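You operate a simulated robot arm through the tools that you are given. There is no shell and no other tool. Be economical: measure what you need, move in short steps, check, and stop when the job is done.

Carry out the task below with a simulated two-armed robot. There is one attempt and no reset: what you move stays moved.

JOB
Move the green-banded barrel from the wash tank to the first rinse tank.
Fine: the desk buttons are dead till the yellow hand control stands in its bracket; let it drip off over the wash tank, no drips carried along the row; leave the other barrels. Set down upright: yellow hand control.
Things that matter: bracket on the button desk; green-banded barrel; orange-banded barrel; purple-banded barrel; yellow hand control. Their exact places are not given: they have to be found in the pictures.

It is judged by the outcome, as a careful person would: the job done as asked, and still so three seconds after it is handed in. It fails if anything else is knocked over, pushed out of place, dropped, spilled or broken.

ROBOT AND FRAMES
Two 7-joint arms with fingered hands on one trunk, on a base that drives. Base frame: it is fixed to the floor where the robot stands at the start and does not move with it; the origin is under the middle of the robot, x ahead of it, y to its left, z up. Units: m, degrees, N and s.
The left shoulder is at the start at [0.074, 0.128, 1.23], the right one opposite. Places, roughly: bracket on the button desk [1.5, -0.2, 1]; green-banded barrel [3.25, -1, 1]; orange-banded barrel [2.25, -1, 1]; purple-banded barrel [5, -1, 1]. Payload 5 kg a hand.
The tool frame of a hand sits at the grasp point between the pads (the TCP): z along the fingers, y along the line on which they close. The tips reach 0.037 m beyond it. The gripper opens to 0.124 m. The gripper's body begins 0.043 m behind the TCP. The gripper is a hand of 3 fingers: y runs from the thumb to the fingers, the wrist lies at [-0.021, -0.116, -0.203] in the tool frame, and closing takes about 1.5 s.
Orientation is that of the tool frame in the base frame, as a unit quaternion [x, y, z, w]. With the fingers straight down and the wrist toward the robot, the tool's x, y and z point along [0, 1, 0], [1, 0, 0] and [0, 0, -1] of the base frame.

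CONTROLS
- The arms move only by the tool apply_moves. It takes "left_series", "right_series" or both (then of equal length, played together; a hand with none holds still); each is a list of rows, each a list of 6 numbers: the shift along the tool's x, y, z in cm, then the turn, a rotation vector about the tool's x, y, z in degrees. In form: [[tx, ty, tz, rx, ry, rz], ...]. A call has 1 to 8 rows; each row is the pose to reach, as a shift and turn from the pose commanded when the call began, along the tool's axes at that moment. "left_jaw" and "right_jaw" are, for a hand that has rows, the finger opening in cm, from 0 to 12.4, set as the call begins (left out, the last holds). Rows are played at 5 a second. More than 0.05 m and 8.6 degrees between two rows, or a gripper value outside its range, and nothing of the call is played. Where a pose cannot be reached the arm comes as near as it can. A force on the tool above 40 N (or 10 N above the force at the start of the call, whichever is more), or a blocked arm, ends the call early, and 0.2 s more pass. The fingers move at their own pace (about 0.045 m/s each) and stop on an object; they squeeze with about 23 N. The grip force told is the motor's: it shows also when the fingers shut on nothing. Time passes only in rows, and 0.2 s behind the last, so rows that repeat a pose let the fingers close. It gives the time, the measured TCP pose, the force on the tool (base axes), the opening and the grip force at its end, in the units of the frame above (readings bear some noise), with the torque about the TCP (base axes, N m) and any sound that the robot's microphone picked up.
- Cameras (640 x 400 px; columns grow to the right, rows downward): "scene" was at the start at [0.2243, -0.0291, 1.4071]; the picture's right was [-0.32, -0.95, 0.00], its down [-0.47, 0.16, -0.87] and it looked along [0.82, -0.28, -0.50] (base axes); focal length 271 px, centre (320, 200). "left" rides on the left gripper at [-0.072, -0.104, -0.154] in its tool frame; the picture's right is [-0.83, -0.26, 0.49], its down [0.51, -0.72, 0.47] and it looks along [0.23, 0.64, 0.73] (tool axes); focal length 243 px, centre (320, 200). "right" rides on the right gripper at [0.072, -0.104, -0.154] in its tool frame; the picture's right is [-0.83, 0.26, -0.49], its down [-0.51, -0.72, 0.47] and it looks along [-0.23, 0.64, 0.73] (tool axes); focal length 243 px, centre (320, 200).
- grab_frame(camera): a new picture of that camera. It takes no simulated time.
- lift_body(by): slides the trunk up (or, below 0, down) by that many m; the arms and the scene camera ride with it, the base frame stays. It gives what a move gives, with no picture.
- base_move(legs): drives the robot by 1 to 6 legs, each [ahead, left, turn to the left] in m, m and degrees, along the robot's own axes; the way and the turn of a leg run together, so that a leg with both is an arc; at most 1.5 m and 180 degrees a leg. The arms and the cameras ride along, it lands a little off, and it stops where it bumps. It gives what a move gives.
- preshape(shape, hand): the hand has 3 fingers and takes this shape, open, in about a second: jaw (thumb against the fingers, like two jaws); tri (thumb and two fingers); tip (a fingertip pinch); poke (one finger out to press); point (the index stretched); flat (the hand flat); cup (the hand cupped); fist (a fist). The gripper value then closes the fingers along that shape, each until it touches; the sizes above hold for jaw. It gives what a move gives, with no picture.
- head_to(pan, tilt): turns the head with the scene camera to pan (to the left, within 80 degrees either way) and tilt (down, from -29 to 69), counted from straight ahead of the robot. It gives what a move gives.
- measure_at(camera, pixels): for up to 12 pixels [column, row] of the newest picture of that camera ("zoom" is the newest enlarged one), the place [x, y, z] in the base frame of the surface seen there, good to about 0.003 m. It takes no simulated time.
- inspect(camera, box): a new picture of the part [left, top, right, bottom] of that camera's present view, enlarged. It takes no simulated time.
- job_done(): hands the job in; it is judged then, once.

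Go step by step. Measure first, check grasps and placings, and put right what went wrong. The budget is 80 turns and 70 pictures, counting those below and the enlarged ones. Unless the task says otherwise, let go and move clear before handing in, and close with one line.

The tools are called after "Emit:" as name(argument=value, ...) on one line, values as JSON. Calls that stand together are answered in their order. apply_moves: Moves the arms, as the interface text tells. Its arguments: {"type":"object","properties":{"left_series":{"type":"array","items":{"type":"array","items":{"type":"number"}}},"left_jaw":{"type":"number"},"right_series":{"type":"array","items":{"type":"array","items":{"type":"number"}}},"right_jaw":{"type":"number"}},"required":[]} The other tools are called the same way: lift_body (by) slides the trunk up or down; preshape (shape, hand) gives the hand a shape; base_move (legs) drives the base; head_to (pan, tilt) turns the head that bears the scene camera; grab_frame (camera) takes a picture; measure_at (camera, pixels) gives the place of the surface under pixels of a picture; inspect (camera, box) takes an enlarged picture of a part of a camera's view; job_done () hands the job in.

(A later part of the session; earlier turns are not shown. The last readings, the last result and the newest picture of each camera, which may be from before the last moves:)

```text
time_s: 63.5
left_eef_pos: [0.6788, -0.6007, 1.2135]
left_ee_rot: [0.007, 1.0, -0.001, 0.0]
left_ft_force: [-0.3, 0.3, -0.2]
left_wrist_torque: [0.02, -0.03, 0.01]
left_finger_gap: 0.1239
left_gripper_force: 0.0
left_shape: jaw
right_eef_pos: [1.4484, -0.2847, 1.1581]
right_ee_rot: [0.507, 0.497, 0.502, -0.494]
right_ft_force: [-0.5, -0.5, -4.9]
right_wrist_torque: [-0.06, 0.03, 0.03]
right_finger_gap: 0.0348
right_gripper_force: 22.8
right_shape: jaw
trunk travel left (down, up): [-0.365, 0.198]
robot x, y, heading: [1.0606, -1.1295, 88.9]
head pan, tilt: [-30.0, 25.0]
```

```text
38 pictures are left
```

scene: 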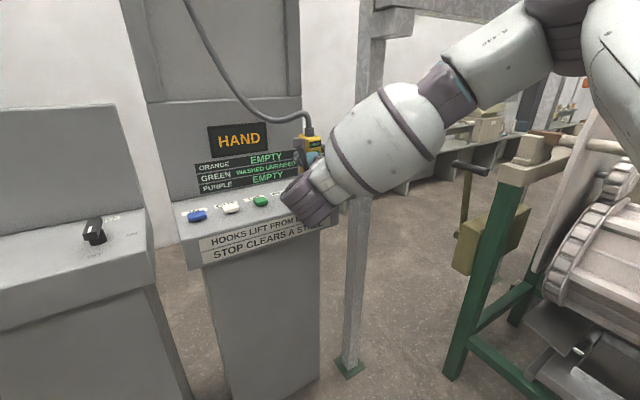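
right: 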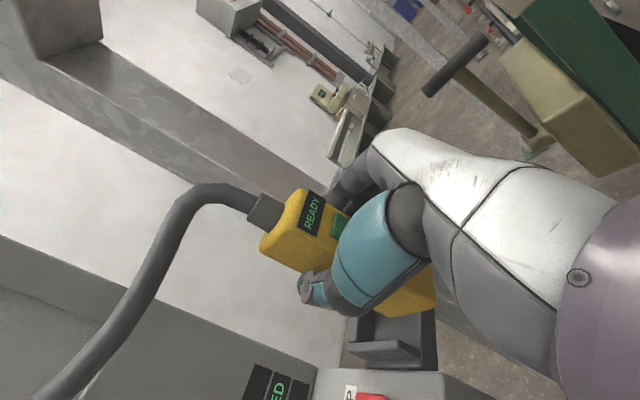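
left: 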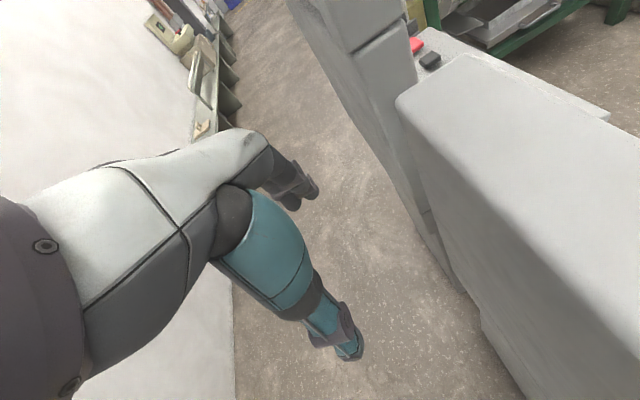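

Emit:
apply_moves(right_series=[[0, 0.2, 3.5, 0, 0, 0], [0, 0.35, 7, 0, 0, 0], [0, 0.35, 9, 0, 0, 0], [0.1, 0.35, 10.6, 0, 0, 0]])

Emit:
grab_frame(camera="right")

Emit:
inspect(camera="scene", box=[180, 70, 400, 230])

```text
time_s: 64.2
left_eef_pos: [0.6751, -0.6053, 1.215]
left_ee_rot: [0.005, 1.0, 0.0, 0.0]
left_ft_force: [0.1, -0.5, 0.4]
left_wrist_torque: [0.0, 0.08, 0.02]
left_finger_gap: 0.1237
left_gripper_force: 0.0
left_shape: jaw
right_eef_pos: [1.4403, -0.216, 1.1578]
right_ee_rot: [0.503, 0.503, 0.497, -0.497]
right_ft_force: [-24.0, -18.8, -0.9]
right_wrist_torque: [-0.35, 0.13, -1.34]
right_finger_gap: 0.0335
right_gripper_force: 23.4
right_shape: jaw
trunk travel left (down, up): [-0.365, 0.198]
robot x, y, heading: [1.0578, -1.1314, 89.4]
head pan, tilt: [-30.0, 25.0]
stopped in row 3 (right hand): the force on the tool passed its limit at 42 N (the readings are from after the stop); the commanded pose is now the measured one
```

```text
37 pictures are left
```

right: 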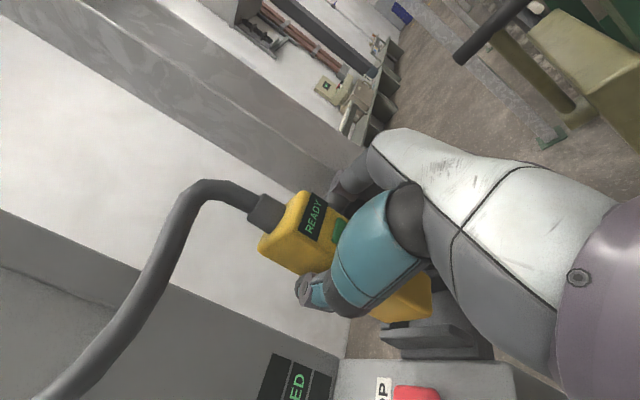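

```text
2.50 times, centred on (290, 150) of scene
```

zoom: 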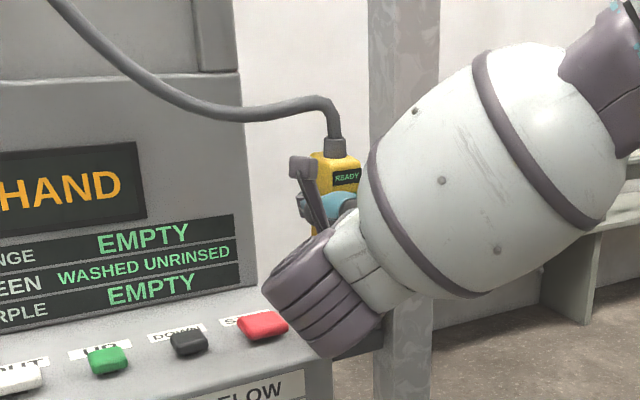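

The right fingers struck the post: they bulge more than I saw. The pendant must be held nearer the fingertips. I'll back out, put it down on the drive desk where it stood, and regrip further out.

Emit:
apply_moves(right_series=[[0, -0.3, -2, 0, 0, 0], [0, -0.3, -5, 0, 0, 0], [0, -0.3, -7, 0, 0, 0]])

Emit:
base_move(legs=[[0, 0.86, 0]])

Emit:
grab_frame(camera="right")

```text
time_s: 65.0
left_eef_pos: [0.6775, -0.6015, 1.2155]
left_ee_rot: [0.006, 1.0, 0.0, 0.0]
left_ft_force: [-0.2, -0.4, -0.8]
left_wrist_torque: [0.0, 0.02, -0.02]
left_finger_gap: 0.1238
left_gripper_force: 0.0
left_shape: jaw
right_eef_pos: [1.4433, -0.2851, 1.1573]
right_ee_rot: [0.505, 0.499, 0.5, -0.496]
right_ft_force: [0.0, -0.5, -6.5]
right_wrist_torque: [-0.02, 0.02, -0.01]
right_finger_gap: 0.0344
right_gripper_force: 22.6
right_shape: jaw
trunk travel left (down, up): [-0.365, 0.198]
robot x, y, heading: [1.0557, -1.1333, 89.3]
head pan, tilt: [-30.0, 25.0]
```

```text
time_s: 72.9
left_eef_pos: [-0.1723, -0.5852, 1.2141]
left_ee_rot: [0.01, 1.0, -0.001, 0.0]
left_ft_force: [0.0, -0.2, -0.1]
left_wrist_torque: [0.0, 0.01, 0.01]
left_finger_gap: 0.1237
left_gripper_force: 0.1
left_shape: jaw
right_eef_pos: [0.5964, -0.2733, 1.1569]
right_ee_rot: [0.508, 0.498, 0.501, -0.493]
right_ft_force: [-0.7, -0.1, -4.9]
right_wrist_torque: [-0.06, 0.01, 0.01]
right_finger_gap: 0.0346
right_gripper_force: 23.1
right_shape: jaw
trunk travel left (down, up): [-0.365, 0.198]
robot x, y, heading: [0.2061, -1.1177, 89.0]
head pan, tilt: [-30.0, 25.0]
```

```text
35 pictures are left
```

right: 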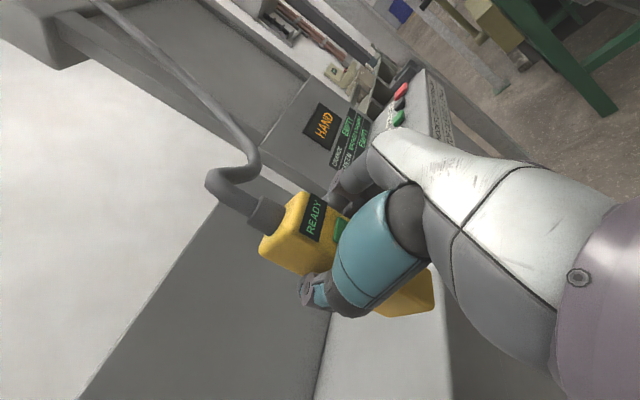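

Emit:
apply_moves(right_series=[[0, 0, 4, 0, 0, 0], [0, 0, 8, 0, 0, 0], [0, 0, 10, 0, 0, 0], [-4, 0, 10, 0, 0, 0], [-6.5, 0, 10, 0, 0, 0], [-7.2, 0, 10, 0, 0, 0], [-7.6, 0, 10, 0, 0, 0]])

```text
time_s: 74.5
left_eef_pos: [-0.1732, -0.5854, 1.2148]
left_ee_rot: [0.01, 1.0, 0.0, 0.0]
left_ft_force: [0.2, -0.9, 1.0]
left_wrist_torque: [-0.01, 0.01, 0.01]
left_finger_gap: 0.1237
left_gripper_force: 0.1
left_shape: jaw
right_eef_pos: [0.5984, -0.1731, 1.0812]
right_ee_rot: [0.506, 0.497, 0.502, -0.494]
right_ft_force: [1.0, 1.5, 1.8]
right_wrist_torque: [-0.02, 0.01, 0.0]
right_finger_gap: 0.0338
right_gripper_force: 22.9
right_shape: jaw
trunk travel left (down, up): [-0.365, 0.198]
robot x, y, heading: [0.2058, -1.118, 88.9]
head pan, tilt: [-30.0, 25.0]
```

It stands on the desk (weight off the hand). I'll open, back off 3 cm, and regrip near the fingertips.

Emit:
apply_moves(right_series=[[0, 0, 0, 0, 0, 0], [0, 0, 0, 0, 0, 0], [0, 0, 0, 0, 0, 0], [0, 0, 0, 0, 0, 0], [0, 0, -1.5, 0, 0, 0], [0, 0, -3, 0, 0, 0]], right_jaw=7)

Emit:
grab_frame(camera="right")

Emit:
measure_at(camera="right", pixels=[[300, 190], [320, 215], [340, 180], [350, 175], [330, 195], [275, 240], [365, 150], [400, 132]])

```text
time_s: 75.9
left_eef_pos: [-0.1734, -0.5869, 1.2142]
left_ee_rot: [0.01, 1.0, 0.001, 0.0]
left_ft_force: [0.2, 0.7, -0.5]
left_wrist_torque: [-0.01, 0.02, 0.0]
left_finger_gap: 0.1238
left_gripper_force: 0.1
left_shape: jaw
right_eef_pos: [0.5965, -0.2056, 1.0805]
right_ee_rot: [0.507, 0.498, 0.5, -0.494]
right_ft_force: [-0.8, -0.5, 0.4]
right_wrist_torque: [0.02, -0.02, 0.0]
right_finger_gap: 0.0698
right_gripper_force: 0.1
right_shape: jaw
trunk travel left (down, up): [-0.365, 0.198]
robot x, y, heading: [0.2045, -1.1158, 89.1]
head pan, tilt: [-30.0, 25.0]
```

```text
34 pictures are left
```

right: 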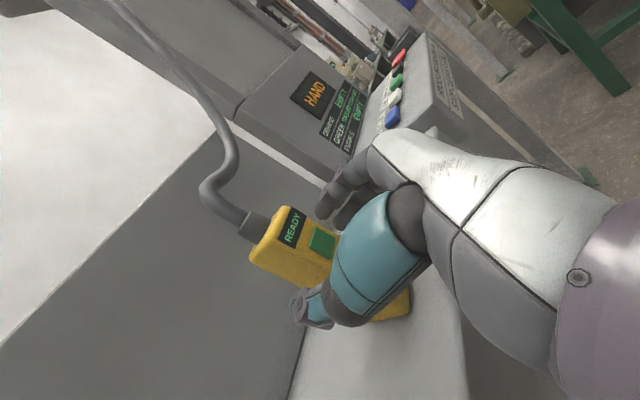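

```text
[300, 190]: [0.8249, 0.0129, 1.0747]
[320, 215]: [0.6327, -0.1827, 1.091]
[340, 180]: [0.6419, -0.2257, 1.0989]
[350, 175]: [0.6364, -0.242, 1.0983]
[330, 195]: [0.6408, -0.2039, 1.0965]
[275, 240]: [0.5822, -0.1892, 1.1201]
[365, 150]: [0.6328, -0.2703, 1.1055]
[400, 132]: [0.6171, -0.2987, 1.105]
```

Emit:
apply_moves(right_series=[[0, 0, 0.4, 0, 0, 0], [0, 0, 0.4, 0, 0, 0], [0, 0, 0.4, 0, 0, 0], [0, 0, 0.4, 0, 0, 0], [0, 0, 0.4, 0, 0, 0], [0, 0, 0.4, 0, 0, 0]], right_jaw=0)

Emit:
apply_moves(right_series=[[1.5, 0, 0, 0, 0, 0], [4, 0, -1, 0, 0, 0], [8, 0, -2, 0, 0, 0], [8, 0, -6, 0, 0, 0]])

Emit:
grab_frame(camera="right")

```text
time_s: 77.3
left_eef_pos: [-0.1726, -0.5865, 1.2154]
left_ee_rot: [0.01, 1.0, 0.0, 0.0]
left_ft_force: [0.0, -1.1, 0.5]
left_wrist_torque: [-0.02, -0.01, 0.0]
left_finger_gap: 0.124
left_gripper_force: 0.2
left_shape: jaw
right_eef_pos: [0.5966, -0.2006, 1.0799]
right_ee_rot: [0.508, 0.497, 0.502, -0.493]
right_ft_force: [1.6, 0.0, -0.4]
right_wrist_torque: [0.02, -0.04, -0.02]
right_finger_gap: 0.0351
right_gripper_force: 22.5
right_shape: jaw
trunk travel left (down, up): [-0.365, 0.198]
robot x, y, heading: [0.2052, -1.1169, 88.9]
head pan, tilt: [-30.0, 25.0]
```

```text
time_s: 78.3
left_eef_pos: [-0.1724, -0.5878, 1.2164]
left_ee_rot: [0.009, 1.0, 0.001, 0.0]
left_ft_force: [-0.9, -0.3, 0.5]
left_wrist_torque: [0.01, 0.03, 0.0]
left_finger_gap: 0.1239
left_gripper_force: 0.1
left_shape: jaw
right_eef_pos: [0.5964, -0.2612, 1.1619]
right_ee_rot: [0.508, 0.498, 0.501, -0.494]
right_ft_force: [0.2, 0.0, -4.7]
right_wrist_torque: [-0.18, 0.0, 0.03]
right_finger_gap: 0.0348
right_gripper_force: 22.8
right_shape: jaw
trunk travel left (down, up): [-0.365, 0.198]
robot x, y, heading: [0.2048, -1.119, 89.0]
head pan, tilt: [-30.0, 25.0]
```

```text
33 pictures are left
```

right: 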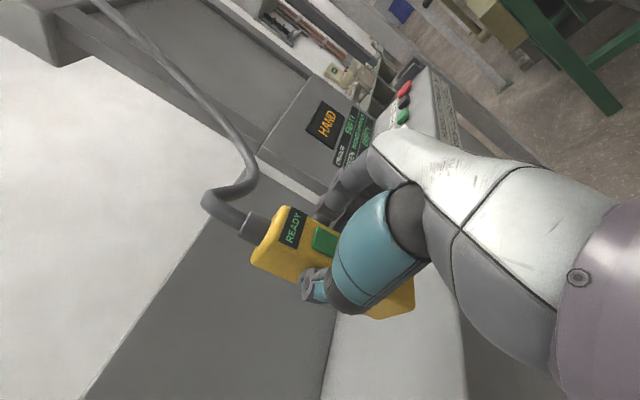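

Held firmly, tip-gripped (centre of mass ≈3.8 cm ahead of the TCP). Driving back to the bracket.

Emit:
base_move(legs=[[0, -0.862, 0]])

Emit:
grab_frame(camera="right")

Emit:
measure_at(camera="right", pixels=[[262, 250], [280, 260], [310, 265], [325, 240], [285, 215], [300, 215], [395, 305], [380, 335], [410, 330], [420, 345]])

```text
time_s: 86.2
left_eef_pos: [0.692, -0.6029, 1.2162]
left_ee_rot: [0.008, 1.0, 0.0, -0.001]
left_ft_force: [-0.3, -0.9, 0.2]
left_wrist_torque: [0.01, 0.04, 0.01]
left_finger_gap: 0.1238
left_gripper_force: 0.0
left_shape: jaw
right_eef_pos: [1.4594, -0.2732, 1.1616]
right_ee_rot: [0.507, 0.499, 0.5, -0.494]
right_ft_force: [0.6, 0.5, -6.2]
right_wrist_torque: [-0.21, -0.01, 0.0]
right_finger_gap: 0.0351
right_gripper_force: 23.1
right_shape: jaw
trunk travel left (down, up): [-0.365, 0.198]
robot x, y, heading: [1.0733, -1.1293, 89.1]
head pan, tilt: [-30.0, 25.0]
```

```text
32 pictures are left
```

right: 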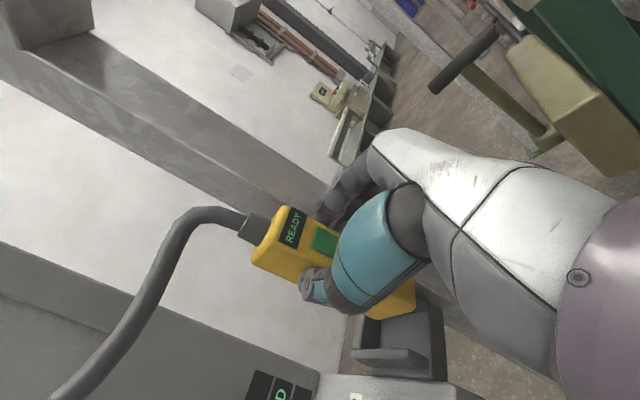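

```text
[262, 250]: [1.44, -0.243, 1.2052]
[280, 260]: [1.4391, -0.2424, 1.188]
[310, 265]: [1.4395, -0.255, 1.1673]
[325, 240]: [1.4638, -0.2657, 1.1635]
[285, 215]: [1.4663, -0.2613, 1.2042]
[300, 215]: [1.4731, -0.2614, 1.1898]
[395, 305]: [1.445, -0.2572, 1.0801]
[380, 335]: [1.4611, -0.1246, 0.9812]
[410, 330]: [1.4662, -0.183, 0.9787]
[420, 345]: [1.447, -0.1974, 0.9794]
```

Pendant left face at x 1.4395, front face y≈-0.263. I'll advance 5 cm with a 3 mm shift left.

Emit:
apply_moves(right_series=[[0, -0.4, 2.5, 0, 0, 0], [0, -0.45, 4, 0, 0, 0], [0, -0.45, 5, 0, 0, 0]])

```text
time_s: 86.7
left_eef_pos: [0.6905, -0.6046, 1.215]
left_ee_rot: [0.009, 1.0, 0.0, 0.0]
left_ft_force: [-0.5, 0.4, 0.0]
left_wrist_torque: [-0.05, -0.03, 0.0]
left_finger_gap: 0.124
left_gripper_force: 0.0
left_shape: jaw
right_eef_pos: [1.4549, -0.2482, 1.1588]
right_ee_rot: [0.51, 0.499, 0.501, -0.491]
right_ft_force: [-3.8, -18.9, -0.5]
right_wrist_torque: [-0.33, -0.14, -0.73]
right_finger_gap: 0.0354
right_gripper_force: 23.2
right_shape: jaw
trunk travel left (down, up): [-0.365, 0.198]
robot x, y, heading: [1.0745, -1.132, 89.3]
head pan, tilt: [-30.0, 25.0]
stopped in row 2 (right hand): the force on the tool passed its limit at 53 N (the readings are from after the stop); the commanded pose is now the measured one
```

Blocked again by the fingertips of the right jaw side; the post leaves no room for a grip across x. New plan: set the pendant on the drive desk, then take it near its top (above its buttons, at the READY plate level) with the left hand from the left, closing along y.

Emit:
apply_moves(right_series=[[0, -0.3, -2, 0, 0, 0], [0, -0.3, -4, 0, 0, 0]])

Emit:
base_move(legs=[[0, 0.88, 0]])

Emit:
apply_moves(right_series=[[0, 0, 4, 0, 0, 0], [0, 0, 6, 0, 0, 0], [-4, 0, 6, 0, 0, 0], [-6.5, 0, 6, 0, 0, 0]])

Emit:
grab_frame(camera="right")

```text
time_s: 87.3
left_eef_pos: [0.6915, -0.603, 1.2158]
left_ee_rot: [0.008, 1.0, 0.0, 0.0]
left_ft_force: [1.5, -1.3, 0.4]
left_wrist_torque: [0.03, 0.0, -0.03]
left_finger_gap: 0.1239
left_gripper_force: 0.1
left_shape: jaw
right_eef_pos: [1.4541, -0.2864, 1.1597]
right_ee_rot: [0.509, 0.498, 0.501, -0.492]
right_ft_force: [-0.4, 0.0, -4.0]
right_wrist_torque: [-0.21, -0.02, -0.02]
right_finger_gap: 0.035
right_gripper_force: 23.1
right_shape: jaw
trunk travel left (down, up): [-0.365, 0.198]
robot x, y, heading: [1.0745, -1.1324, 88.9]
head pan, tilt: [-30.0, 25.0]
```

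```text
time_s: 95.5
left_eef_pos: [-0.1981, -0.5945, 1.215]
left_ee_rot: [0.004, 1.0, -0.001, 0.001]
left_ft_force: [-0.5, 0.5, 0.7]
left_wrist_torque: [-0.04, 0.0, 0.02]
left_finger_gap: 0.1239
left_gripper_force: 0.1
left_shape: jaw
right_eef_pos: [0.561, -0.2714, 1.1576]
right_ee_rot: [0.507, 0.501, 0.499, -0.493]
right_ft_force: [-0.1, 0.2, -5.4]
right_wrist_torque: [-0.17, 0.0, 0.02]
right_finger_gap: 0.035
right_gripper_force: 22.6
right_shape: jaw
trunk travel left (down, up): [-0.365, 0.198]
robot x, y, heading: [0.1836, -1.1177, 89.7]
head pan, tilt: [-30.0, 25.0]
```

```text
time_s: 96.5
left_eef_pos: [-0.1986, -0.5939, 1.2136]
left_ee_rot: [0.003, 1.0, -0.001, 0.0]
left_ft_force: [0.4, 0.4, 1.8]
left_wrist_torque: [-0.02, 0.03, 0.04]
left_finger_gap: 0.1239
left_gripper_force: 0.0
left_shape: jaw
right_eef_pos: [0.5617, -0.2122, 1.0924]
right_ee_rot: [0.506, 0.501, 0.499, -0.494]
right_ft_force: [-0.9, 1.1, -5.4]
right_wrist_torque: [-0.17, 0.04, 0.0]
right_finger_gap: 0.035
right_gripper_force: 23.3
right_shape: jaw
trunk travel left (down, up): [-0.365, 0.198]
robot x, y, heading: [0.187, -1.1204, 89.5]
head pan, tilt: [-30.0, 25.0]
```

```text
31 pictures are left
```

right: 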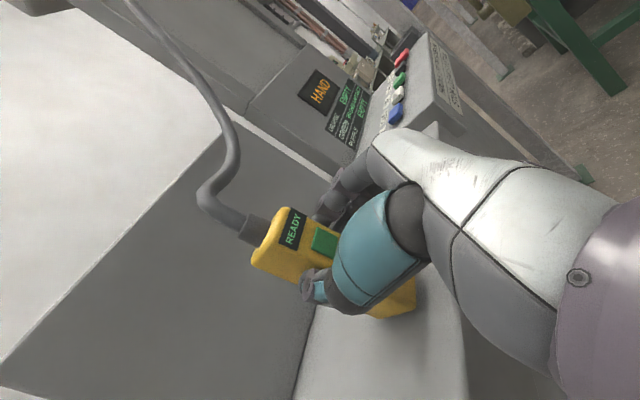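

Emit:
apply_moves(right_series=[[-0.6, 0, 0, 0, 0, 0], [-1.0, 0, 0, 0, 0, 0], [-1.3, 0, 0, 0, 0, 0]])

Emit:
apply_moves(right_series=[[0, 0, 0, 0, 0, 0], [0, 0, 0, 0, 0, 0], [0, 0, 0, 0, 0, 0], [0, 0, -3, 0, 0, 0], [0, 0, -7, 0, 0, 0], [4, 0, -9, 0, 0, 0], [8, 0, -10, 0, 0, 0], [11, 0, -12, 0, 0, 0]], right_jaw=7.5)

Emit:
head_to(pan=-10, tilt=25)

Emit:
inspect(camera="scene", box=[220, 110, 460, 260])

```text
time_s: 97.3
left_eef_pos: [-0.1988, -0.5964, 1.2152]
left_ee_rot: [0.004, 1.0, 0.0, 0.0]
left_ft_force: [-0.1, 0.4, -0.1]
left_wrist_torque: [0.01, -0.01, -0.01]
left_finger_gap: 0.1239
left_gripper_force: 0.0
left_shape: jaw
right_eef_pos: [0.5616, -0.2142, 1.0813]
right_ee_rot: [0.506, 0.501, 0.499, -0.494]
right_ft_force: [1.5, -1.3, 2.9]
right_wrist_torque: [0.08, 0.0, -0.09]
right_finger_gap: 0.0352
right_gripper_force: 23.6
right_shape: jaw
trunk travel left (down, up): [-0.365, 0.198]
robot x, y, heading: [0.1878, -1.127, 89.5]
head pan, tilt: [-30.0, 25.0]
```

```text
time_s: 99.1
left_eef_pos: [-0.1993, -0.5975, 1.2158]
left_ee_rot: [0.003, 1.0, 0.001, 0.0]
left_ft_force: [0.2, -0.9, -0.1]
left_wrist_torque: [0.05, 0.01, 0.02]
left_finger_gap: 0.1239
left_gripper_force: 0.1
left_shape: jaw
right_eef_pos: [0.5603, -0.3361, 1.1932]
right_ee_rot: [0.506, 0.501, 0.499, -0.494]
right_ft_force: [-0.3, 0.6, 0.6]
right_wrist_torque: [-0.01, 0.02, -0.01]
right_finger_gap: 0.0746
right_gripper_force: 0.1
right_shape: jaw
trunk travel left (down, up): [-0.365, 0.198]
robot x, y, heading: [0.1874, -1.1189, 89.6]
head pan, tilt: [-30.0, 25.0]
```

```text
time_s: 99.9
left_eef_pos: [-0.1983, -0.5954, 1.2127]
left_ee_rot: [0.004, 1.0, -0.001, 0.0]
left_ft_force: [-0.2, 0.3, 0.3]
left_wrist_torque: [0.01, 0.02, 0.01]
left_finger_gap: 0.1237
left_gripper_force: 0.0
left_shape: jaw
right_eef_pos: [0.5584, -0.3325, 1.1924]
right_ee_rot: [0.506, 0.502, 0.499, -0.493]
right_ft_force: [-0.5, -0.2, -0.1]
right_wrist_torque: [0.02, -0.01, 0.01]
right_finger_gap: 0.0746
right_gripper_force: 0.0
right_shape: jaw
trunk travel left (down, up): [-0.365, 0.198]
robot x, y, heading: [0.1865, -1.1199, 89.9]
head pan, tilt: [-10.0, 25.0]
```

```text
2.67 times, centred on (340, 185) of scene
```

zoom: 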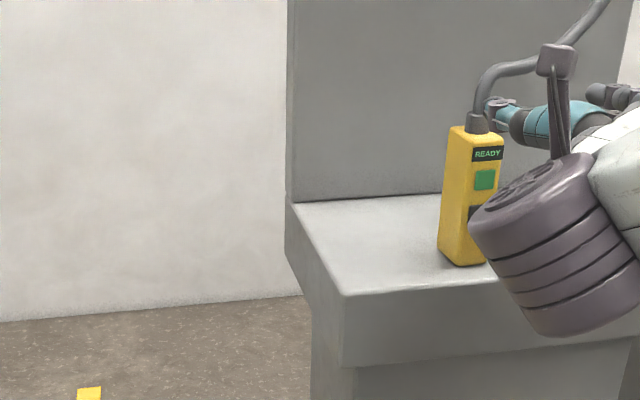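

The pendant stands upright on the drive desk. I'll retract the right hand, drive right, and roll the left hand so its fingers point to +x.

Emit:
apply_moves(right_series=[[0, 0, -4, 0, 0, 0], [0, 0, -8, 0, 0, 0], [0, 0, -12, 0, 0, 0]], left_series=[[0, 0, 0, 0, 0, 0], [0, 0, 0, 0, 0, 0], [0, 0, 0, 0, 0, 0]])

Emit:
base_move(legs=[[0, -0.4, 0]])

Emit:
apply_moves(left_series=[[-2.5, 0, 0, 0, -8, 0], [-5, 0, 0, 0, -16, 0], [-7.5, 0, 0, 0, -24, 0], [-10, 0, 0, 0, -32, 0], [-12.5, 0, 0, 0, -40, 0], [-15, 0, 0, 0, -48, 0], [-17.5, 0, 0, 0, -56, 0], [-17.5, 0, 0, 0, -64, 0]])

Emit:
apply_moves(left_series=[[0, 0, 0, 0, -8, 0], [0, 0, 0, 0, -16, 0], [0, 0, 0, 0, -24, 0], [0, 0, 0, 0, -26, 0]])

Emit:
grab_frame(camera="left")

```text
time_s: 100.7
left_eef_pos: [-0.1985, -0.5977, 1.2151]
left_ee_rot: [0.004, 1.0, 0.001, 0.001]
left_ft_force: [-0.2, 0.0, -0.8]
left_wrist_torque: [0.02, 0.01, 0.02]
left_finger_gap: 0.1238
left_gripper_force: 0.2
left_shape: jaw
right_eef_pos: [0.5586, -0.4534, 1.1951]
right_ee_rot: [0.506, 0.501, 0.499, -0.494]
right_ft_force: [0.4, 0.2, -0.3]
right_wrist_torque: [0.02, -0.01, 0.01]
right_finger_gap: 0.0746
right_gripper_force: 0.0
right_shape: jaw
trunk travel left (down, up): [-0.365, 0.198]
robot x, y, heading: [0.1852, -1.1187, 89.2]
head pan, tilt: [-10.0, 25.0]
```

```text
time_s: 104.8
left_eef_pos: [0.2015, -0.5985, 1.2141]
left_ee_rot: [0.003, 1.0, 0.0, 0.0]
left_ft_force: [0.5, 0.3, 0.2]
left_wrist_torque: [0.01, -0.02, -0.01]
left_finger_gap: 0.1239
left_gripper_force: 0.0
left_shape: jaw
right_eef_pos: [0.9598, -0.4554, 1.195]
right_ee_rot: [0.507, 0.501, 0.499, -0.494]
right_ft_force: [-0.3, 0.0, -0.3]
right_wrist_torque: [-0.01, 0.04, 0.0]
right_finger_gap: 0.0746
right_gripper_force: 0.0
right_shape: jaw
trunk travel left (down, up): [-0.365, 0.198]
robot x, y, heading: [0.5854, -1.1253, 89.3]
head pan, tilt: [-10.0, 25.0]
```

```text
time_s: 106.6
left_eef_pos: [0.3753, -0.5994, 1.215]
left_ee_rot: [0.004, 0.847, -0.002, 0.531]
left_ft_force: [-0.6, 0.9, -0.5]
left_wrist_torque: [0.0, -0.03, 0.01]
left_finger_gap: 0.1238
left_gripper_force: 0.0
left_shape: jaw
right_eef_pos: [0.9582, -0.455, 1.1946]
right_ee_rot: [0.506, 0.501, 0.499, -0.494]
right_ft_force: [-0.8, -0.3, 0.5]
right_wrist_torque: [0.0, 0.02, -0.01]
right_finger_gap: 0.0746
right_gripper_force: 0.0
right_shape: jaw
trunk travel left (down, up): [-0.365, 0.198]
robot x, y, heading: [0.5863, -1.1212, 89.3]
head pan, tilt: [-10.0, 25.0]
```

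```text
time_s: 107.6
left_eef_pos: [0.3764, -0.6007, 1.2147]
left_ee_rot: [0.003, 0.707, -0.002, 0.707]
left_ft_force: [-0.8, -0.1, -1.0]
left_wrist_torque: [0.01, -0.05, 0.03]
left_finger_gap: 0.1238
left_gripper_force: 0.1
left_shape: jaw
right_eef_pos: [0.9595, -0.4552, 1.195]
right_ee_rot: [0.506, 0.5, 0.499, -0.495]
right_ft_force: [0.2, 0.3, 0.9]
right_wrist_torque: [-0.01, 0.0, -0.01]
right_finger_gap: 0.0747
right_gripper_force: 0.0
right_shape: jaw
trunk travel left (down, up): [-0.365, 0.198]
robot x, y, heading: [0.5855, -1.1247, 89.4]
head pan, tilt: [-10.0, 25.0]
```

```text
29 pictures are left
```

left: 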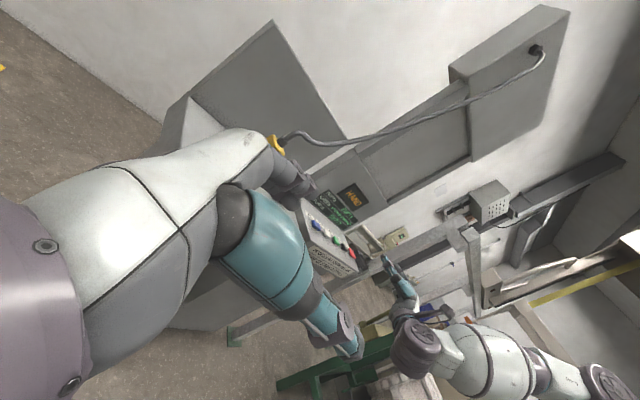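

The left hand points to +x exactly. I'll measure the pendant from the head camera.

Emit:
inspect(camera="scene", box=[200, 140, 360, 260])

```text
3.33 times, centred on (280, 200) of scene
```

zoom: 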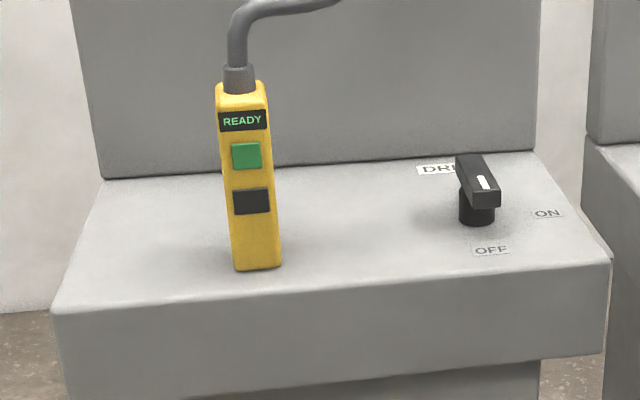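

Emit:
measure_at(camera="zoom", pixels=[[226, 113], [258, 113], [242, 128], [245, 143], [245, 168], [240, 265], [276, 262], [240, 90], [240, 70], [228, 83], [262, 84], [238, 45]])

```text
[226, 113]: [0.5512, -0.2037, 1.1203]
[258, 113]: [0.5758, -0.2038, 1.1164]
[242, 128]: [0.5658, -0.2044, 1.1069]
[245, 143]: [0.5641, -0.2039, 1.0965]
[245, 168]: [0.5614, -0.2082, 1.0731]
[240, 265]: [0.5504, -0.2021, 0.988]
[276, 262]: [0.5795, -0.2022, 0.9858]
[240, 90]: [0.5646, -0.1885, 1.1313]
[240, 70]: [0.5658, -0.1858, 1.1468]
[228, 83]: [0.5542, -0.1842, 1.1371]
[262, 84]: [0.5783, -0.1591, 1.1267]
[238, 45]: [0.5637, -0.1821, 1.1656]
```

Pendant front face y -0.2035, centre x 0.565, green button top at z 1.097, top 1.135. I'll bring the left hand to its left at z 1.118.

Emit:
apply_moves(left_series=[[1.2, 4.6, 0, 0, 0, 0], [2.4, 9.2, 0, 0, 0, 0], [3.6, 13.8, 0, 0, 0, 0], [4.8, 18.4, 0, 0, 0, 0], [6, 23, 0, 0, 0, 0], [7.2, 27.6, 0, 0, 0, 0], [8.4, 32.2, 0, 0, 0, 0], [9.7, 36.8, 0, 0, 0, 0]])

Emit:
apply_moves(left_series=[[0, 3, 1, 0, 0, 0], [0, 5.8, 2.4, 0, 0, 0], [0, 5.8, 2.4, 0, 0, 0]])

Emit:
grab_frame(camera="left")

Emit:
grab_frame(camera="scene")

```text
time_s: 109.4
left_eef_pos: [0.3809, -0.2298, 1.1166]
left_ee_rot: [0.003, 0.708, -0.003, 0.706]
left_ft_force: [0.2, 1.0, -0.2]
left_wrist_torque: [0.02, -0.01, -0.04]
left_finger_gap: 0.1238
left_gripper_force: 0.0
left_shape: jaw
right_eef_pos: [0.96, -0.454, 1.1926]
right_ee_rot: [0.507, 0.501, 0.498, -0.494]
right_ft_force: [0.4, 0.1, 0.2]
right_wrist_torque: [0.02, 0.05, 0.02]
right_finger_gap: 0.0743
right_gripper_force: 0.0
right_shape: jaw
trunk travel left (down, up): [-0.365, 0.198]
robot x, y, heading: [0.5875, -1.124, 89.5]
head pan, tilt: [-10.0, 25.0]
```

```text
time_s: 110.2
left_eef_pos: [0.4026, -0.1755, 1.119]
left_ee_rot: [0.003, 0.707, -0.001, 0.707]
left_ft_force: [-0.5, -0.5, -0.2]
left_wrist_torque: [-0.02, -0.01, 0.01]
left_finger_gap: 0.1239
left_gripper_force: 0.1
left_shape: jaw
right_eef_pos: [0.9585, -0.456, 1.1953]
right_ee_rot: [0.506, 0.501, 0.499, -0.494]
right_ft_force: [-0.1, 0.1, 0.1]
right_wrist_torque: [-0.05, 0.03, 0.02]
right_finger_gap: 0.0745
right_gripper_force: 0.0
right_shape: jaw
trunk travel left (down, up): [-0.365, 0.198]
robot x, y, heading: [0.5898, -1.1255, 89.4]
head pan, tilt: [-10.0, 25.0]
```

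```text
27 pictures are left
```

left: 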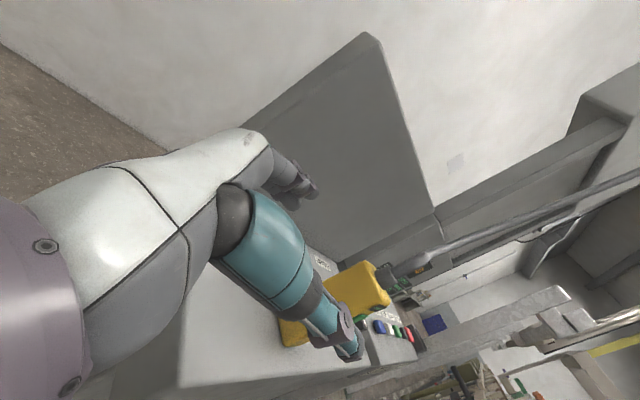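

```text
26 pictures are left
```

scene: 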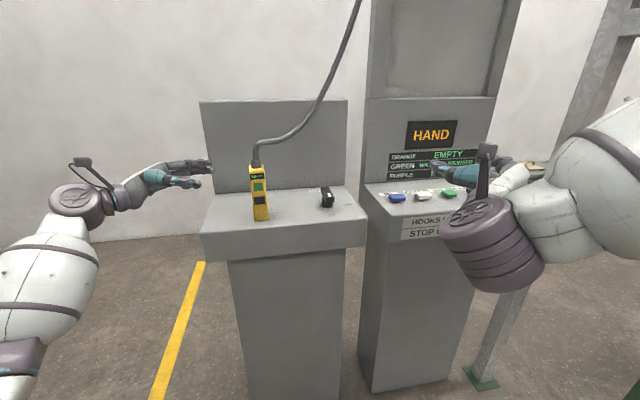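

Emit:
apply_moves(left_series=[[0, 0, 4, 0, 0, 0], [0, 0, 8, 0, 0, 0], [0, 0, 12, 0, 0, 0], [0, 0, 14.5, 0, 0, 0], [0, 0, 15.7, 0, 0, 0]])

Emit:
inspect(camera="scene", box=[180, 130, 340, 240])

```text
time_s: 111.4
left_eef_pos: [0.5607, -0.1757, 1.117]
left_ee_rot: [0.002, 0.707, -0.003, 0.707]
left_ft_force: [-0.1, -0.3, 0.1]
left_wrist_torque: [0.0, 0.01, -0.02]
left_finger_gap: 0.1238
left_gripper_force: 0.1
left_shape: jaw
right_eef_pos: [0.9595, -0.4566, 1.1951]
right_ee_rot: [0.506, 0.5, 0.499, -0.495]
right_ft_force: [-0.2, -0.2, 0.2]
right_wrist_torque: [0.0, 0.01, -0.02]
right_finger_gap: 0.0747
right_gripper_force: 0.1
right_shape: jaw
trunk travel left (down, up): [-0.365, 0.198]
robot x, y, heading: [0.5845, -1.1245, 89.7]
head pan, tilt: [-10.0, 25.0]
```

```text
3.64 times, centred on (260, 185) of scene
```

zoom: 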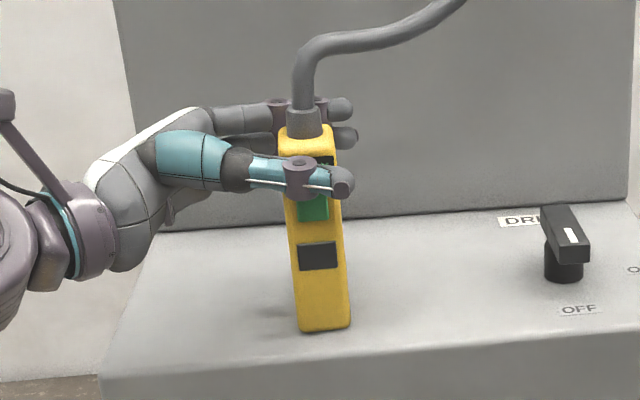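

The thumb is before the READY plate, the fingers behind. I'll lower 4 mm and close.

Emit:
apply_moves(left_series=[[0.4, 0, 0, 0, 0, 0], [0.4, 0, 0, 0, 0, 0], [0.4, 0, 0, 0, 0, 0], [0.4, 0, 0, 0, 0, 0], [0.4, 0, 0, 0, 0, 0], [0.4, 0, 0, 0, 0, 0], [0.4, 0, 0, 0, 0, 0]], left_jaw=0)

Emit:
inspect(camera="scene", box=[180, 130, 340, 240])

```text
time_s: 113.0
left_eef_pos: [0.5606, -0.1752, 1.1143]
left_ee_rot: [0.002, 0.707, -0.003, 0.707]
left_ft_force: [1.9, 1.1, 0.2]
left_wrist_torque: [-0.04, -0.06, -0.01]
left_finger_gap: 0.0392
left_gripper_force: 22.8
left_shape: jaw
right_eef_pos: [0.9589, -0.4562, 1.1953]
right_ee_rot: [0.506, 0.5, 0.498, -0.495]
right_ft_force: [0.5, 0.8, 0.1]
right_wrist_torque: [0.0, 0.0, -0.02]
right_finger_gap: 0.0746
right_gripper_force: 0.1
right_shape: jaw
trunk travel left (down, up): [-0.365, 0.198]
robot x, y, heading: [0.588, -1.1235, 89.3]
head pan, tilt: [-10.0, 25.0]
```

```text
3.64 times, centred on (260, 185) of scene
```

zoom: 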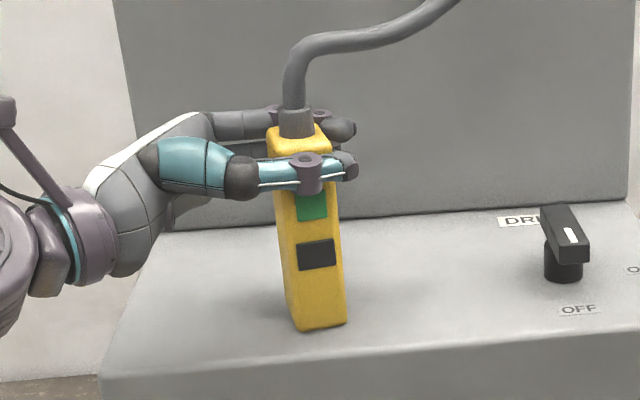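

Gripped (22.8 N, READY plate level). I'll lift it and at the same time bring the right hand in and up, so it won't reach toward the orange tank when I drive.

Emit:
apply_moves(left_series=[[-2, 0, 0, 0, 0, 0], [-5, 0, 0, 0, 0, 0], [-8, 0, 0, 0, 0, 0], [-8.5, -3, 0, 0, 0, 0], [-8.5, -6, 0, 0, 0, 0]], right_series=[[2.5, -4, 0, 0, 0, 0], [5, -8, 0, 0, 0, 0], [7.5, -12, 0, 0, 0, 0], [10, -16, 0, 0, 0, 0], [12.5, -20, 0, 0, 0, 0]])

Emit:
base_move(legs=[[0, -0.5, 0]])

Emit:
head_to(pan=-45, tilt=22)

Emit:
grab_frame(camera="scene")

```text
time_s: 114.2
left_eef_pos: [0.5581, -0.2349, 1.1971]
left_ee_rot: [0.002, 0.706, -0.003, 0.708]
left_ft_force: [-0.4, 0.6, -5.4]
left_wrist_torque: [-0.01, -0.04, 0.0]
left_finger_gap: 0.0385
left_gripper_force: 23.3
left_shape: jaw
right_eef_pos: [0.758, -0.4495, 1.3188]
right_ee_rot: [0.507, 0.502, 0.498, -0.492]
right_ft_force: [-0.5, -0.6, 0.8]
right_wrist_torque: [-0.05, 0.0, -0.05]
right_finger_gap: 0.0746
right_gripper_force: 0.1
right_shape: jaw
trunk travel left (down, up): [-0.365, 0.198]
robot x, y, heading: [0.5911, -1.1265, 89.7]
head pan, tilt: [-10.0, 25.0]
```

```text
time_s: 119.0
left_eef_pos: [1.058, -0.239, 1.1968]
left_ee_rot: [0.003, 0.707, -0.003, 0.707]
left_ft_force: [0.4, 1.1, -5.5]
left_wrist_torque: [-0.05, -0.04, -0.01]
left_finger_gap: 0.0386
left_gripper_force: 23.2
left_shape: jaw
right_eef_pos: [1.2587, -0.4546, 1.3187]
right_ee_rot: [0.507, 0.501, 0.499, -0.493]
right_ft_force: [0.2, 0.4, -0.4]
right_wrist_torque: [-0.01, 0.01, -0.01]
right_finger_gap: 0.0748
right_gripper_force: 0.1
right_shape: jaw
trunk travel left (down, up): [-0.365, 0.198]
robot x, y, heading: [1.0858, -1.1277, 89.8]
head pan, tilt: [-10.0, 25.0]
```

```text
time_s: 120.1
left_eef_pos: [1.0581, -0.2385, 1.1979]
left_ee_rot: [0.003, 0.707, -0.004, 0.707]
left_ft_force: [0.1, 1.6, -5.1]
left_wrist_torque: [-0.01, 0.0, 0.03]
left_finger_gap: 0.0386
left_gripper_force: 22.8
left_shape: jaw
right_eef_pos: [1.2583, -0.4554, 1.3192]
right_ee_rot: [0.506, 0.501, 0.5, -0.493]
right_ft_force: [0.4, -0.3, -0.9]
right_wrist_torque: [-0.01, -0.02, 0.01]
right_finger_gap: 0.075
right_gripper_force: 0.0
right_shape: jaw
trunk travel left (down, up): [-0.365, 0.198]
robot x, y, heading: [1.0859, -1.1295, 89.5]
head pan, tilt: [-45.0, 22.0]
```

```text
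23 pictures are left
```

scene: 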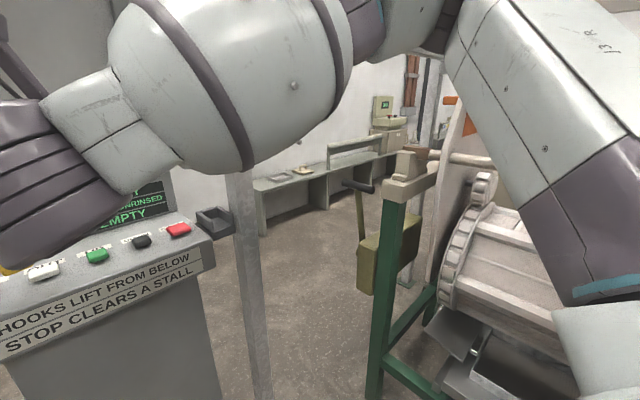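

Emit:
measure_at(camera="scene", pixels=[[440, 35], [455, 20], [380, 30], [600, 260], [455, 150], [450, 100], [405, 160], [440, 165], [365, 190], [205, 213], [225, 210], [230, 225]])

```text
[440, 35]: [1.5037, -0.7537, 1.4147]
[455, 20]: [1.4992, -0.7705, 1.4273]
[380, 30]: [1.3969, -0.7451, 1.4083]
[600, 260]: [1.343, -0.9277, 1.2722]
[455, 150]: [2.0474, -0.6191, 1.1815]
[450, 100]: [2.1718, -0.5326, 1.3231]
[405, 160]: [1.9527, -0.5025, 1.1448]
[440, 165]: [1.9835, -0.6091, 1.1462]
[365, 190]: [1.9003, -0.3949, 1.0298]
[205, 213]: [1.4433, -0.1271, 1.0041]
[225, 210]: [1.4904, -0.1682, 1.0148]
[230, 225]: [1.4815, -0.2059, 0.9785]
```

The elbow (x≈1.5 now) will end near x 1.9, above and clear of the orange barrel's rod (z 1.18, x≥2.0). Driving 0.385 m to the bracket.

Emit:
base_move(legs=[[0, -0.387, 0]])

Emit:
head_to(pan=5, tilt=25)

Emit:
grab_frame(camera="scene")

Emit:
grab_frame(camera="left")

```text
time_s: 124.0
left_eef_pos: [1.4471, -0.2426, 1.1967]
left_ee_rot: [0.002, 0.706, -0.004, 0.708]
left_ft_force: [0.2, 0.0, -5.4]
left_wrist_torque: [-0.04, 0.01, -0.01]
left_finger_gap: 0.0387
left_gripper_force: 22.3
left_shape: jaw
right_eef_pos: [1.6468, -0.46, 1.3194]
right_ee_rot: [0.507, 0.501, 0.499, -0.493]
right_ft_force: [-0.1, -0.1, -0.3]
right_wrist_torque: [-0.03, 0.02, 0.01]
right_finger_gap: 0.0748
right_gripper_force: 0.0
right_shape: jaw
trunk travel left (down, up): [-0.365, 0.198]
robot x, y, heading: [1.4722, -1.1292, 89.5]
head pan, tilt: [-45.0, 22.0]
```

```text
time_s: 125.2
left_eef_pos: [1.4487, -0.2427, 1.1979]
left_ee_rot: [0.003, 0.707, -0.004, 0.707]
left_ft_force: [0.5, -0.9, -4.6]
left_wrist_torque: [-0.03, 0.0, 0.0]
left_finger_gap: 0.0386
left_gripper_force: 22.7
left_shape: jaw
right_eef_pos: [1.647, -0.4594, 1.3194]
right_ee_rot: [0.508, 0.501, 0.498, -0.493]
right_ft_force: [-0.4, 0.2, 0.7]
right_wrist_torque: [-0.02, -0.01, -0.02]
right_finger_gap: 0.0748
right_gripper_force: 0.1
right_shape: jaw
trunk travel left (down, up): [-0.365, 0.198]
robot x, y, heading: [1.4736, -1.1338, 89.7]
head pan, tilt: [5.0, 25.0]
```

```text
22 pictures are left
```

scene: 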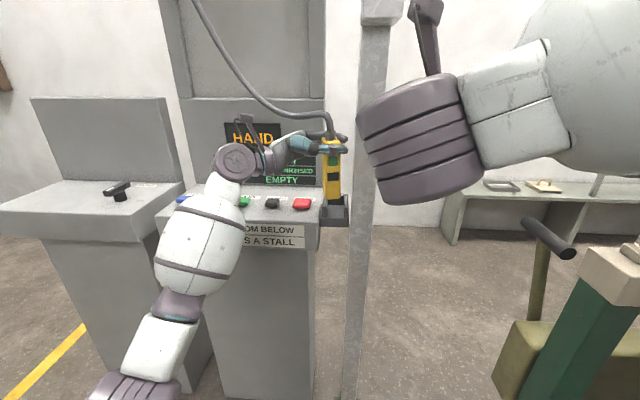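

```text
21 pictures are left
```

left: 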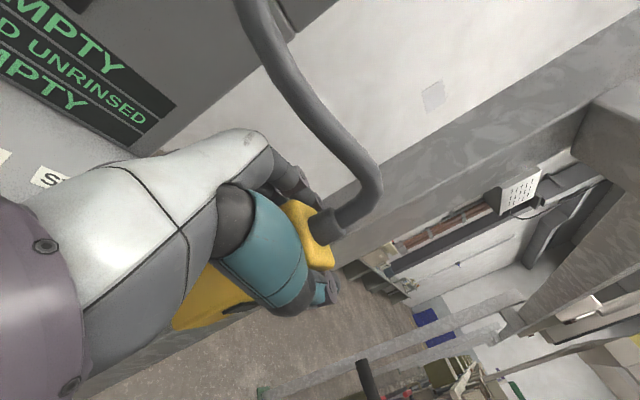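

Emit:
inspect(camera="scene", box=[270, 100, 390, 240])

Emit:
measure_at(camera="scene", pixels=[[330, 202], [338, 202], [334, 185], [328, 172], [333, 155], [329, 208], [338, 196]])

```text
2.86 times, centred on (330, 170) of scene
```

zoom: 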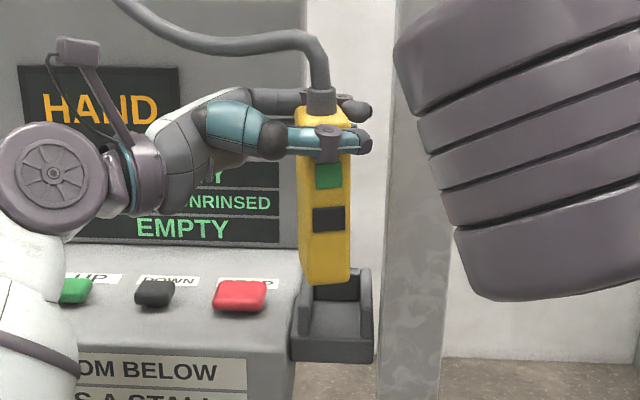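

```text
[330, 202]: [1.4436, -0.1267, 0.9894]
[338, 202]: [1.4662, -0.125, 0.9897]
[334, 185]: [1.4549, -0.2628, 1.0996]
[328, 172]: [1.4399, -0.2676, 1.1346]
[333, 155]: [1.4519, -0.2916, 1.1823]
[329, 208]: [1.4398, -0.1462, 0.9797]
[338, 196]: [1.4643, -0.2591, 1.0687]
```

The pendant hangs upright, centre x≈1.456, matching the pocket centre 1.4575. I'll move it in over the pocket (+y 8.7 cm), then lower.

Emit:
apply_moves(left_series=[[0, 3, 0, 0, 0, 0], [0, 6, 0, 0, 0, 0], [0, 8.7, 0.1, 0, 0, 0], [2.5, 8.7, 0.1, 0, 0, 0], [4.5, 8.7, 0.1, 0, 0, 0]])

Emit:
inspect(camera="scene", box=[270, 100, 390, 240])

```text
time_s: 126.4
left_eef_pos: [1.4481, -0.1558, 1.1525]
left_ee_rot: [0.003, 0.707, -0.003, 0.707]
left_ft_force: [0.0, 0.6, -4.3]
left_wrist_torque: [-0.02, 0.01, 0.0]
left_finger_gap: 0.0387
left_gripper_force: 23.0
left_shape: jaw
right_eef_pos: [1.6467, -0.4588, 1.3193]
right_ee_rot: [0.507, 0.501, 0.499, -0.494]
right_ft_force: [-0.7, 0.1, -0.6]
right_wrist_torque: [0.02, 0.02, -0.01]
right_finger_gap: 0.0748
right_gripper_force: 0.0
right_shape: jaw
trunk travel left (down, up): [-0.365, 0.198]
robot x, y, heading: [1.4723, -1.1314, 89.1]
head pan, tilt: [5.0, 25.0]
```

```text
2.86 times, centred on (330, 170) of scene
```

zoom: 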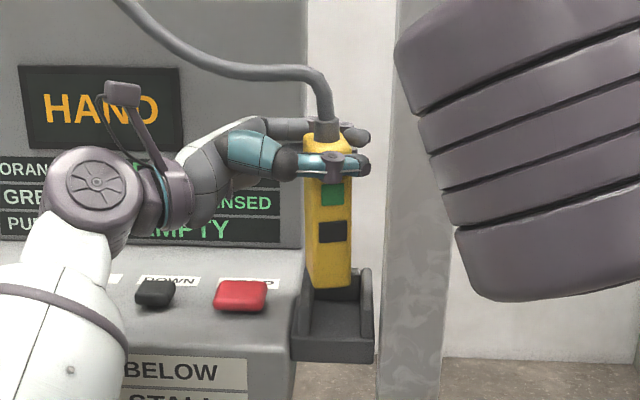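

Lined up over the pocket with side clearance. Lowering in small steps until it stands.

Emit:
apply_moves(left_series=[[1.5, 0, 0, 0, 0, 0], [2.6, 0, 0, 0, 0, 0], [3.1, 0, 0, 0, 0, 0], [3.5, 0, 0, 0, 0, 0], [3.5, 0, 0, 0, 0, 0]])

Emit:
inspect(camera="scene", box=[270, 100, 390, 240])

```text
time_s: 127.6
left_eef_pos: [1.4496, -0.1577, 1.1199]
left_ee_rot: [0.005, 0.708, -0.003, 0.707]
left_ft_force: [7.2, 0.2, 22.1]
left_wrist_torque: [0.03, 0.07, -0.04]
left_finger_gap: 0.0363
left_gripper_force: 23.3
left_shape: jaw
right_eef_pos: [1.6489, -0.4623, 1.3211]
right_ee_rot: [0.507, 0.499, 0.5, -0.494]
right_ft_force: [-0.5, 0.0, -0.3]
right_wrist_torque: [-0.04, -0.03, 0.01]
right_finger_gap: 0.0747
right_gripper_force: 0.0
right_shape: jaw
trunk travel left (down, up): [-0.365, 0.198]
robot x, y, heading: [1.4759, -1.1315, 89.4]
head pan, tilt: [5.0, 25.0]
```

```text
2.86 times, centred on (330, 170) of scene
```

zoom: 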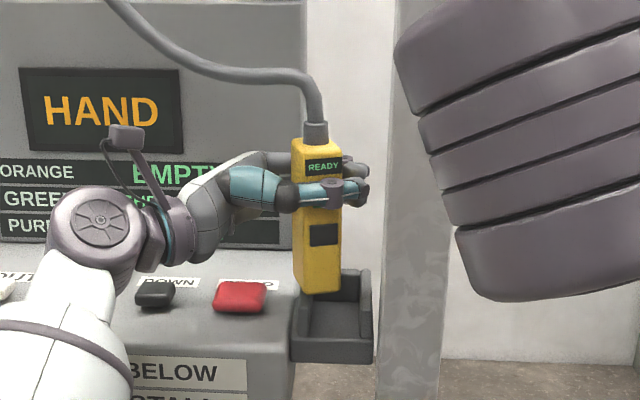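

The pendant caught on the left wall and slid up in the grip by about 3 cm. I'll measure exactly where its foot is.

Emit:
measure_at(camera="zoom", pixels=[[300, 285], [318, 288], [336, 285], [325, 255], [296, 250], [340, 250], [300, 165], [342, 165], [308, 320], [330, 315], [366, 290], [300, 310]])

```text
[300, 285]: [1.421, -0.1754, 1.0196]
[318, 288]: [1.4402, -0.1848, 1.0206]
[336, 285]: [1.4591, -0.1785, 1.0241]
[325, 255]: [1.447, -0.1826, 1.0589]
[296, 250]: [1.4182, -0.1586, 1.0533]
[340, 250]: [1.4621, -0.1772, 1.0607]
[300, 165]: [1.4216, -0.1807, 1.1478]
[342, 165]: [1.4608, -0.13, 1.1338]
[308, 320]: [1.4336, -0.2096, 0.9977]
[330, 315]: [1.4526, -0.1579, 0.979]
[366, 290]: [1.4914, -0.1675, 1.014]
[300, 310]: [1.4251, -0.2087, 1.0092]
```

Emit:
measure_at(camera="zoom", pixels=[[366, 190], [363, 195], [360, 200], [362, 168], [388, 195], [384, 250], [395, 195], [305, 305], [312, 300], [372, 300], [355, 295], [350, 285]])

```text
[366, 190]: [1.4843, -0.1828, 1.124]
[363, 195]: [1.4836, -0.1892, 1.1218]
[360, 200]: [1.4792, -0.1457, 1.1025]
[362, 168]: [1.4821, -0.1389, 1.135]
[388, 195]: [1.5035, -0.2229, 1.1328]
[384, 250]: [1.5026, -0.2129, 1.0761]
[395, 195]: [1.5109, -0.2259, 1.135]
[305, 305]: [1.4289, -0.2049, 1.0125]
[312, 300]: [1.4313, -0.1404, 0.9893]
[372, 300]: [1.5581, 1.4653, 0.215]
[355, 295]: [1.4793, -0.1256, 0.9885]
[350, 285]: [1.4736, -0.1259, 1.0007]
```

Thumb tips end at x≈1.486, 17 mm short of the post; the pendant centre is at 1.440 and needs ≈1.455. I'll raise 1.2 cm and shift 1.5 cm right, then look.

Emit:
apply_moves(left_series=[[-0.7, 0, 0, 0, 0, 0], [-1.3, 0, 0, 0, 0, 0], [-1.3, 0, 0.8, 0, 0, 0], [-1.3, 0, 1.5, 0, 0, 0], [-1.3, 0, 1.5, 0, 0, 0]])

Emit:
inspect(camera="scene", box=[280, 120, 380, 230])

Emit:
measure_at(camera="zoom", pixels=[[300, 280], [315, 280], [330, 280], [345, 280], [360, 280], [300, 250], [315, 250], [330, 250], [345, 250], [360, 250]])

```text
time_s: 128.8
left_eef_pos: [1.4643, -0.1556, 1.1302]
left_ee_rot: [0.002, 0.707, -0.004, 0.707]
left_ft_force: [0.0, 0.4, -5.2]
left_wrist_torque: [-0.05, -0.1, 0.02]
left_finger_gap: 0.036
left_gripper_force: 23.2
left_shape: jaw
right_eef_pos: [1.6463, -0.4596, 1.3194]
right_ee_rot: [0.507, 0.501, 0.499, -0.493]
right_ft_force: [-1.1, 0.2, -0.3]
right_wrist_torque: [0.01, 0.03, -0.02]
right_finger_gap: 0.0746
right_gripper_force: 0.0
right_shape: jaw
trunk travel left (down, up): [-0.365, 0.198]
robot x, y, heading: [1.472, -1.1322, 89.4]
head pan, tilt: [5.0, 25.0]
```

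```text
3.64 times, centred on (330, 175) of scene
```

zoom: 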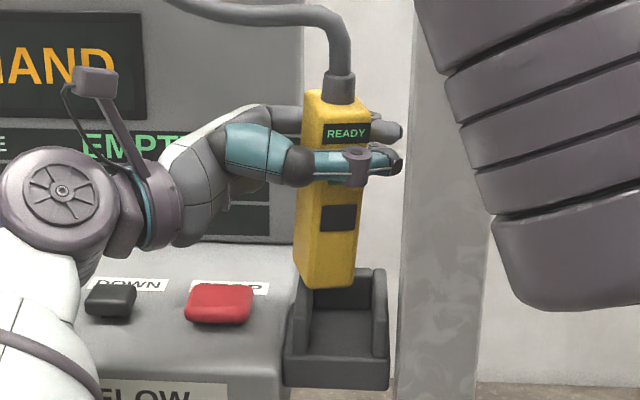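

```text
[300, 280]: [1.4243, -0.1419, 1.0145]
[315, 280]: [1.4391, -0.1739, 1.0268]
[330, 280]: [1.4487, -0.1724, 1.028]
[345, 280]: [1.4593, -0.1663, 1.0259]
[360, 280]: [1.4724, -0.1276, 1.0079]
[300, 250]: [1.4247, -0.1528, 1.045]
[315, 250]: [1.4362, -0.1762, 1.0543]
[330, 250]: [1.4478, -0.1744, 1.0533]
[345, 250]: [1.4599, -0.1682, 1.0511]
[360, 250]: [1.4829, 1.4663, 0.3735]
```

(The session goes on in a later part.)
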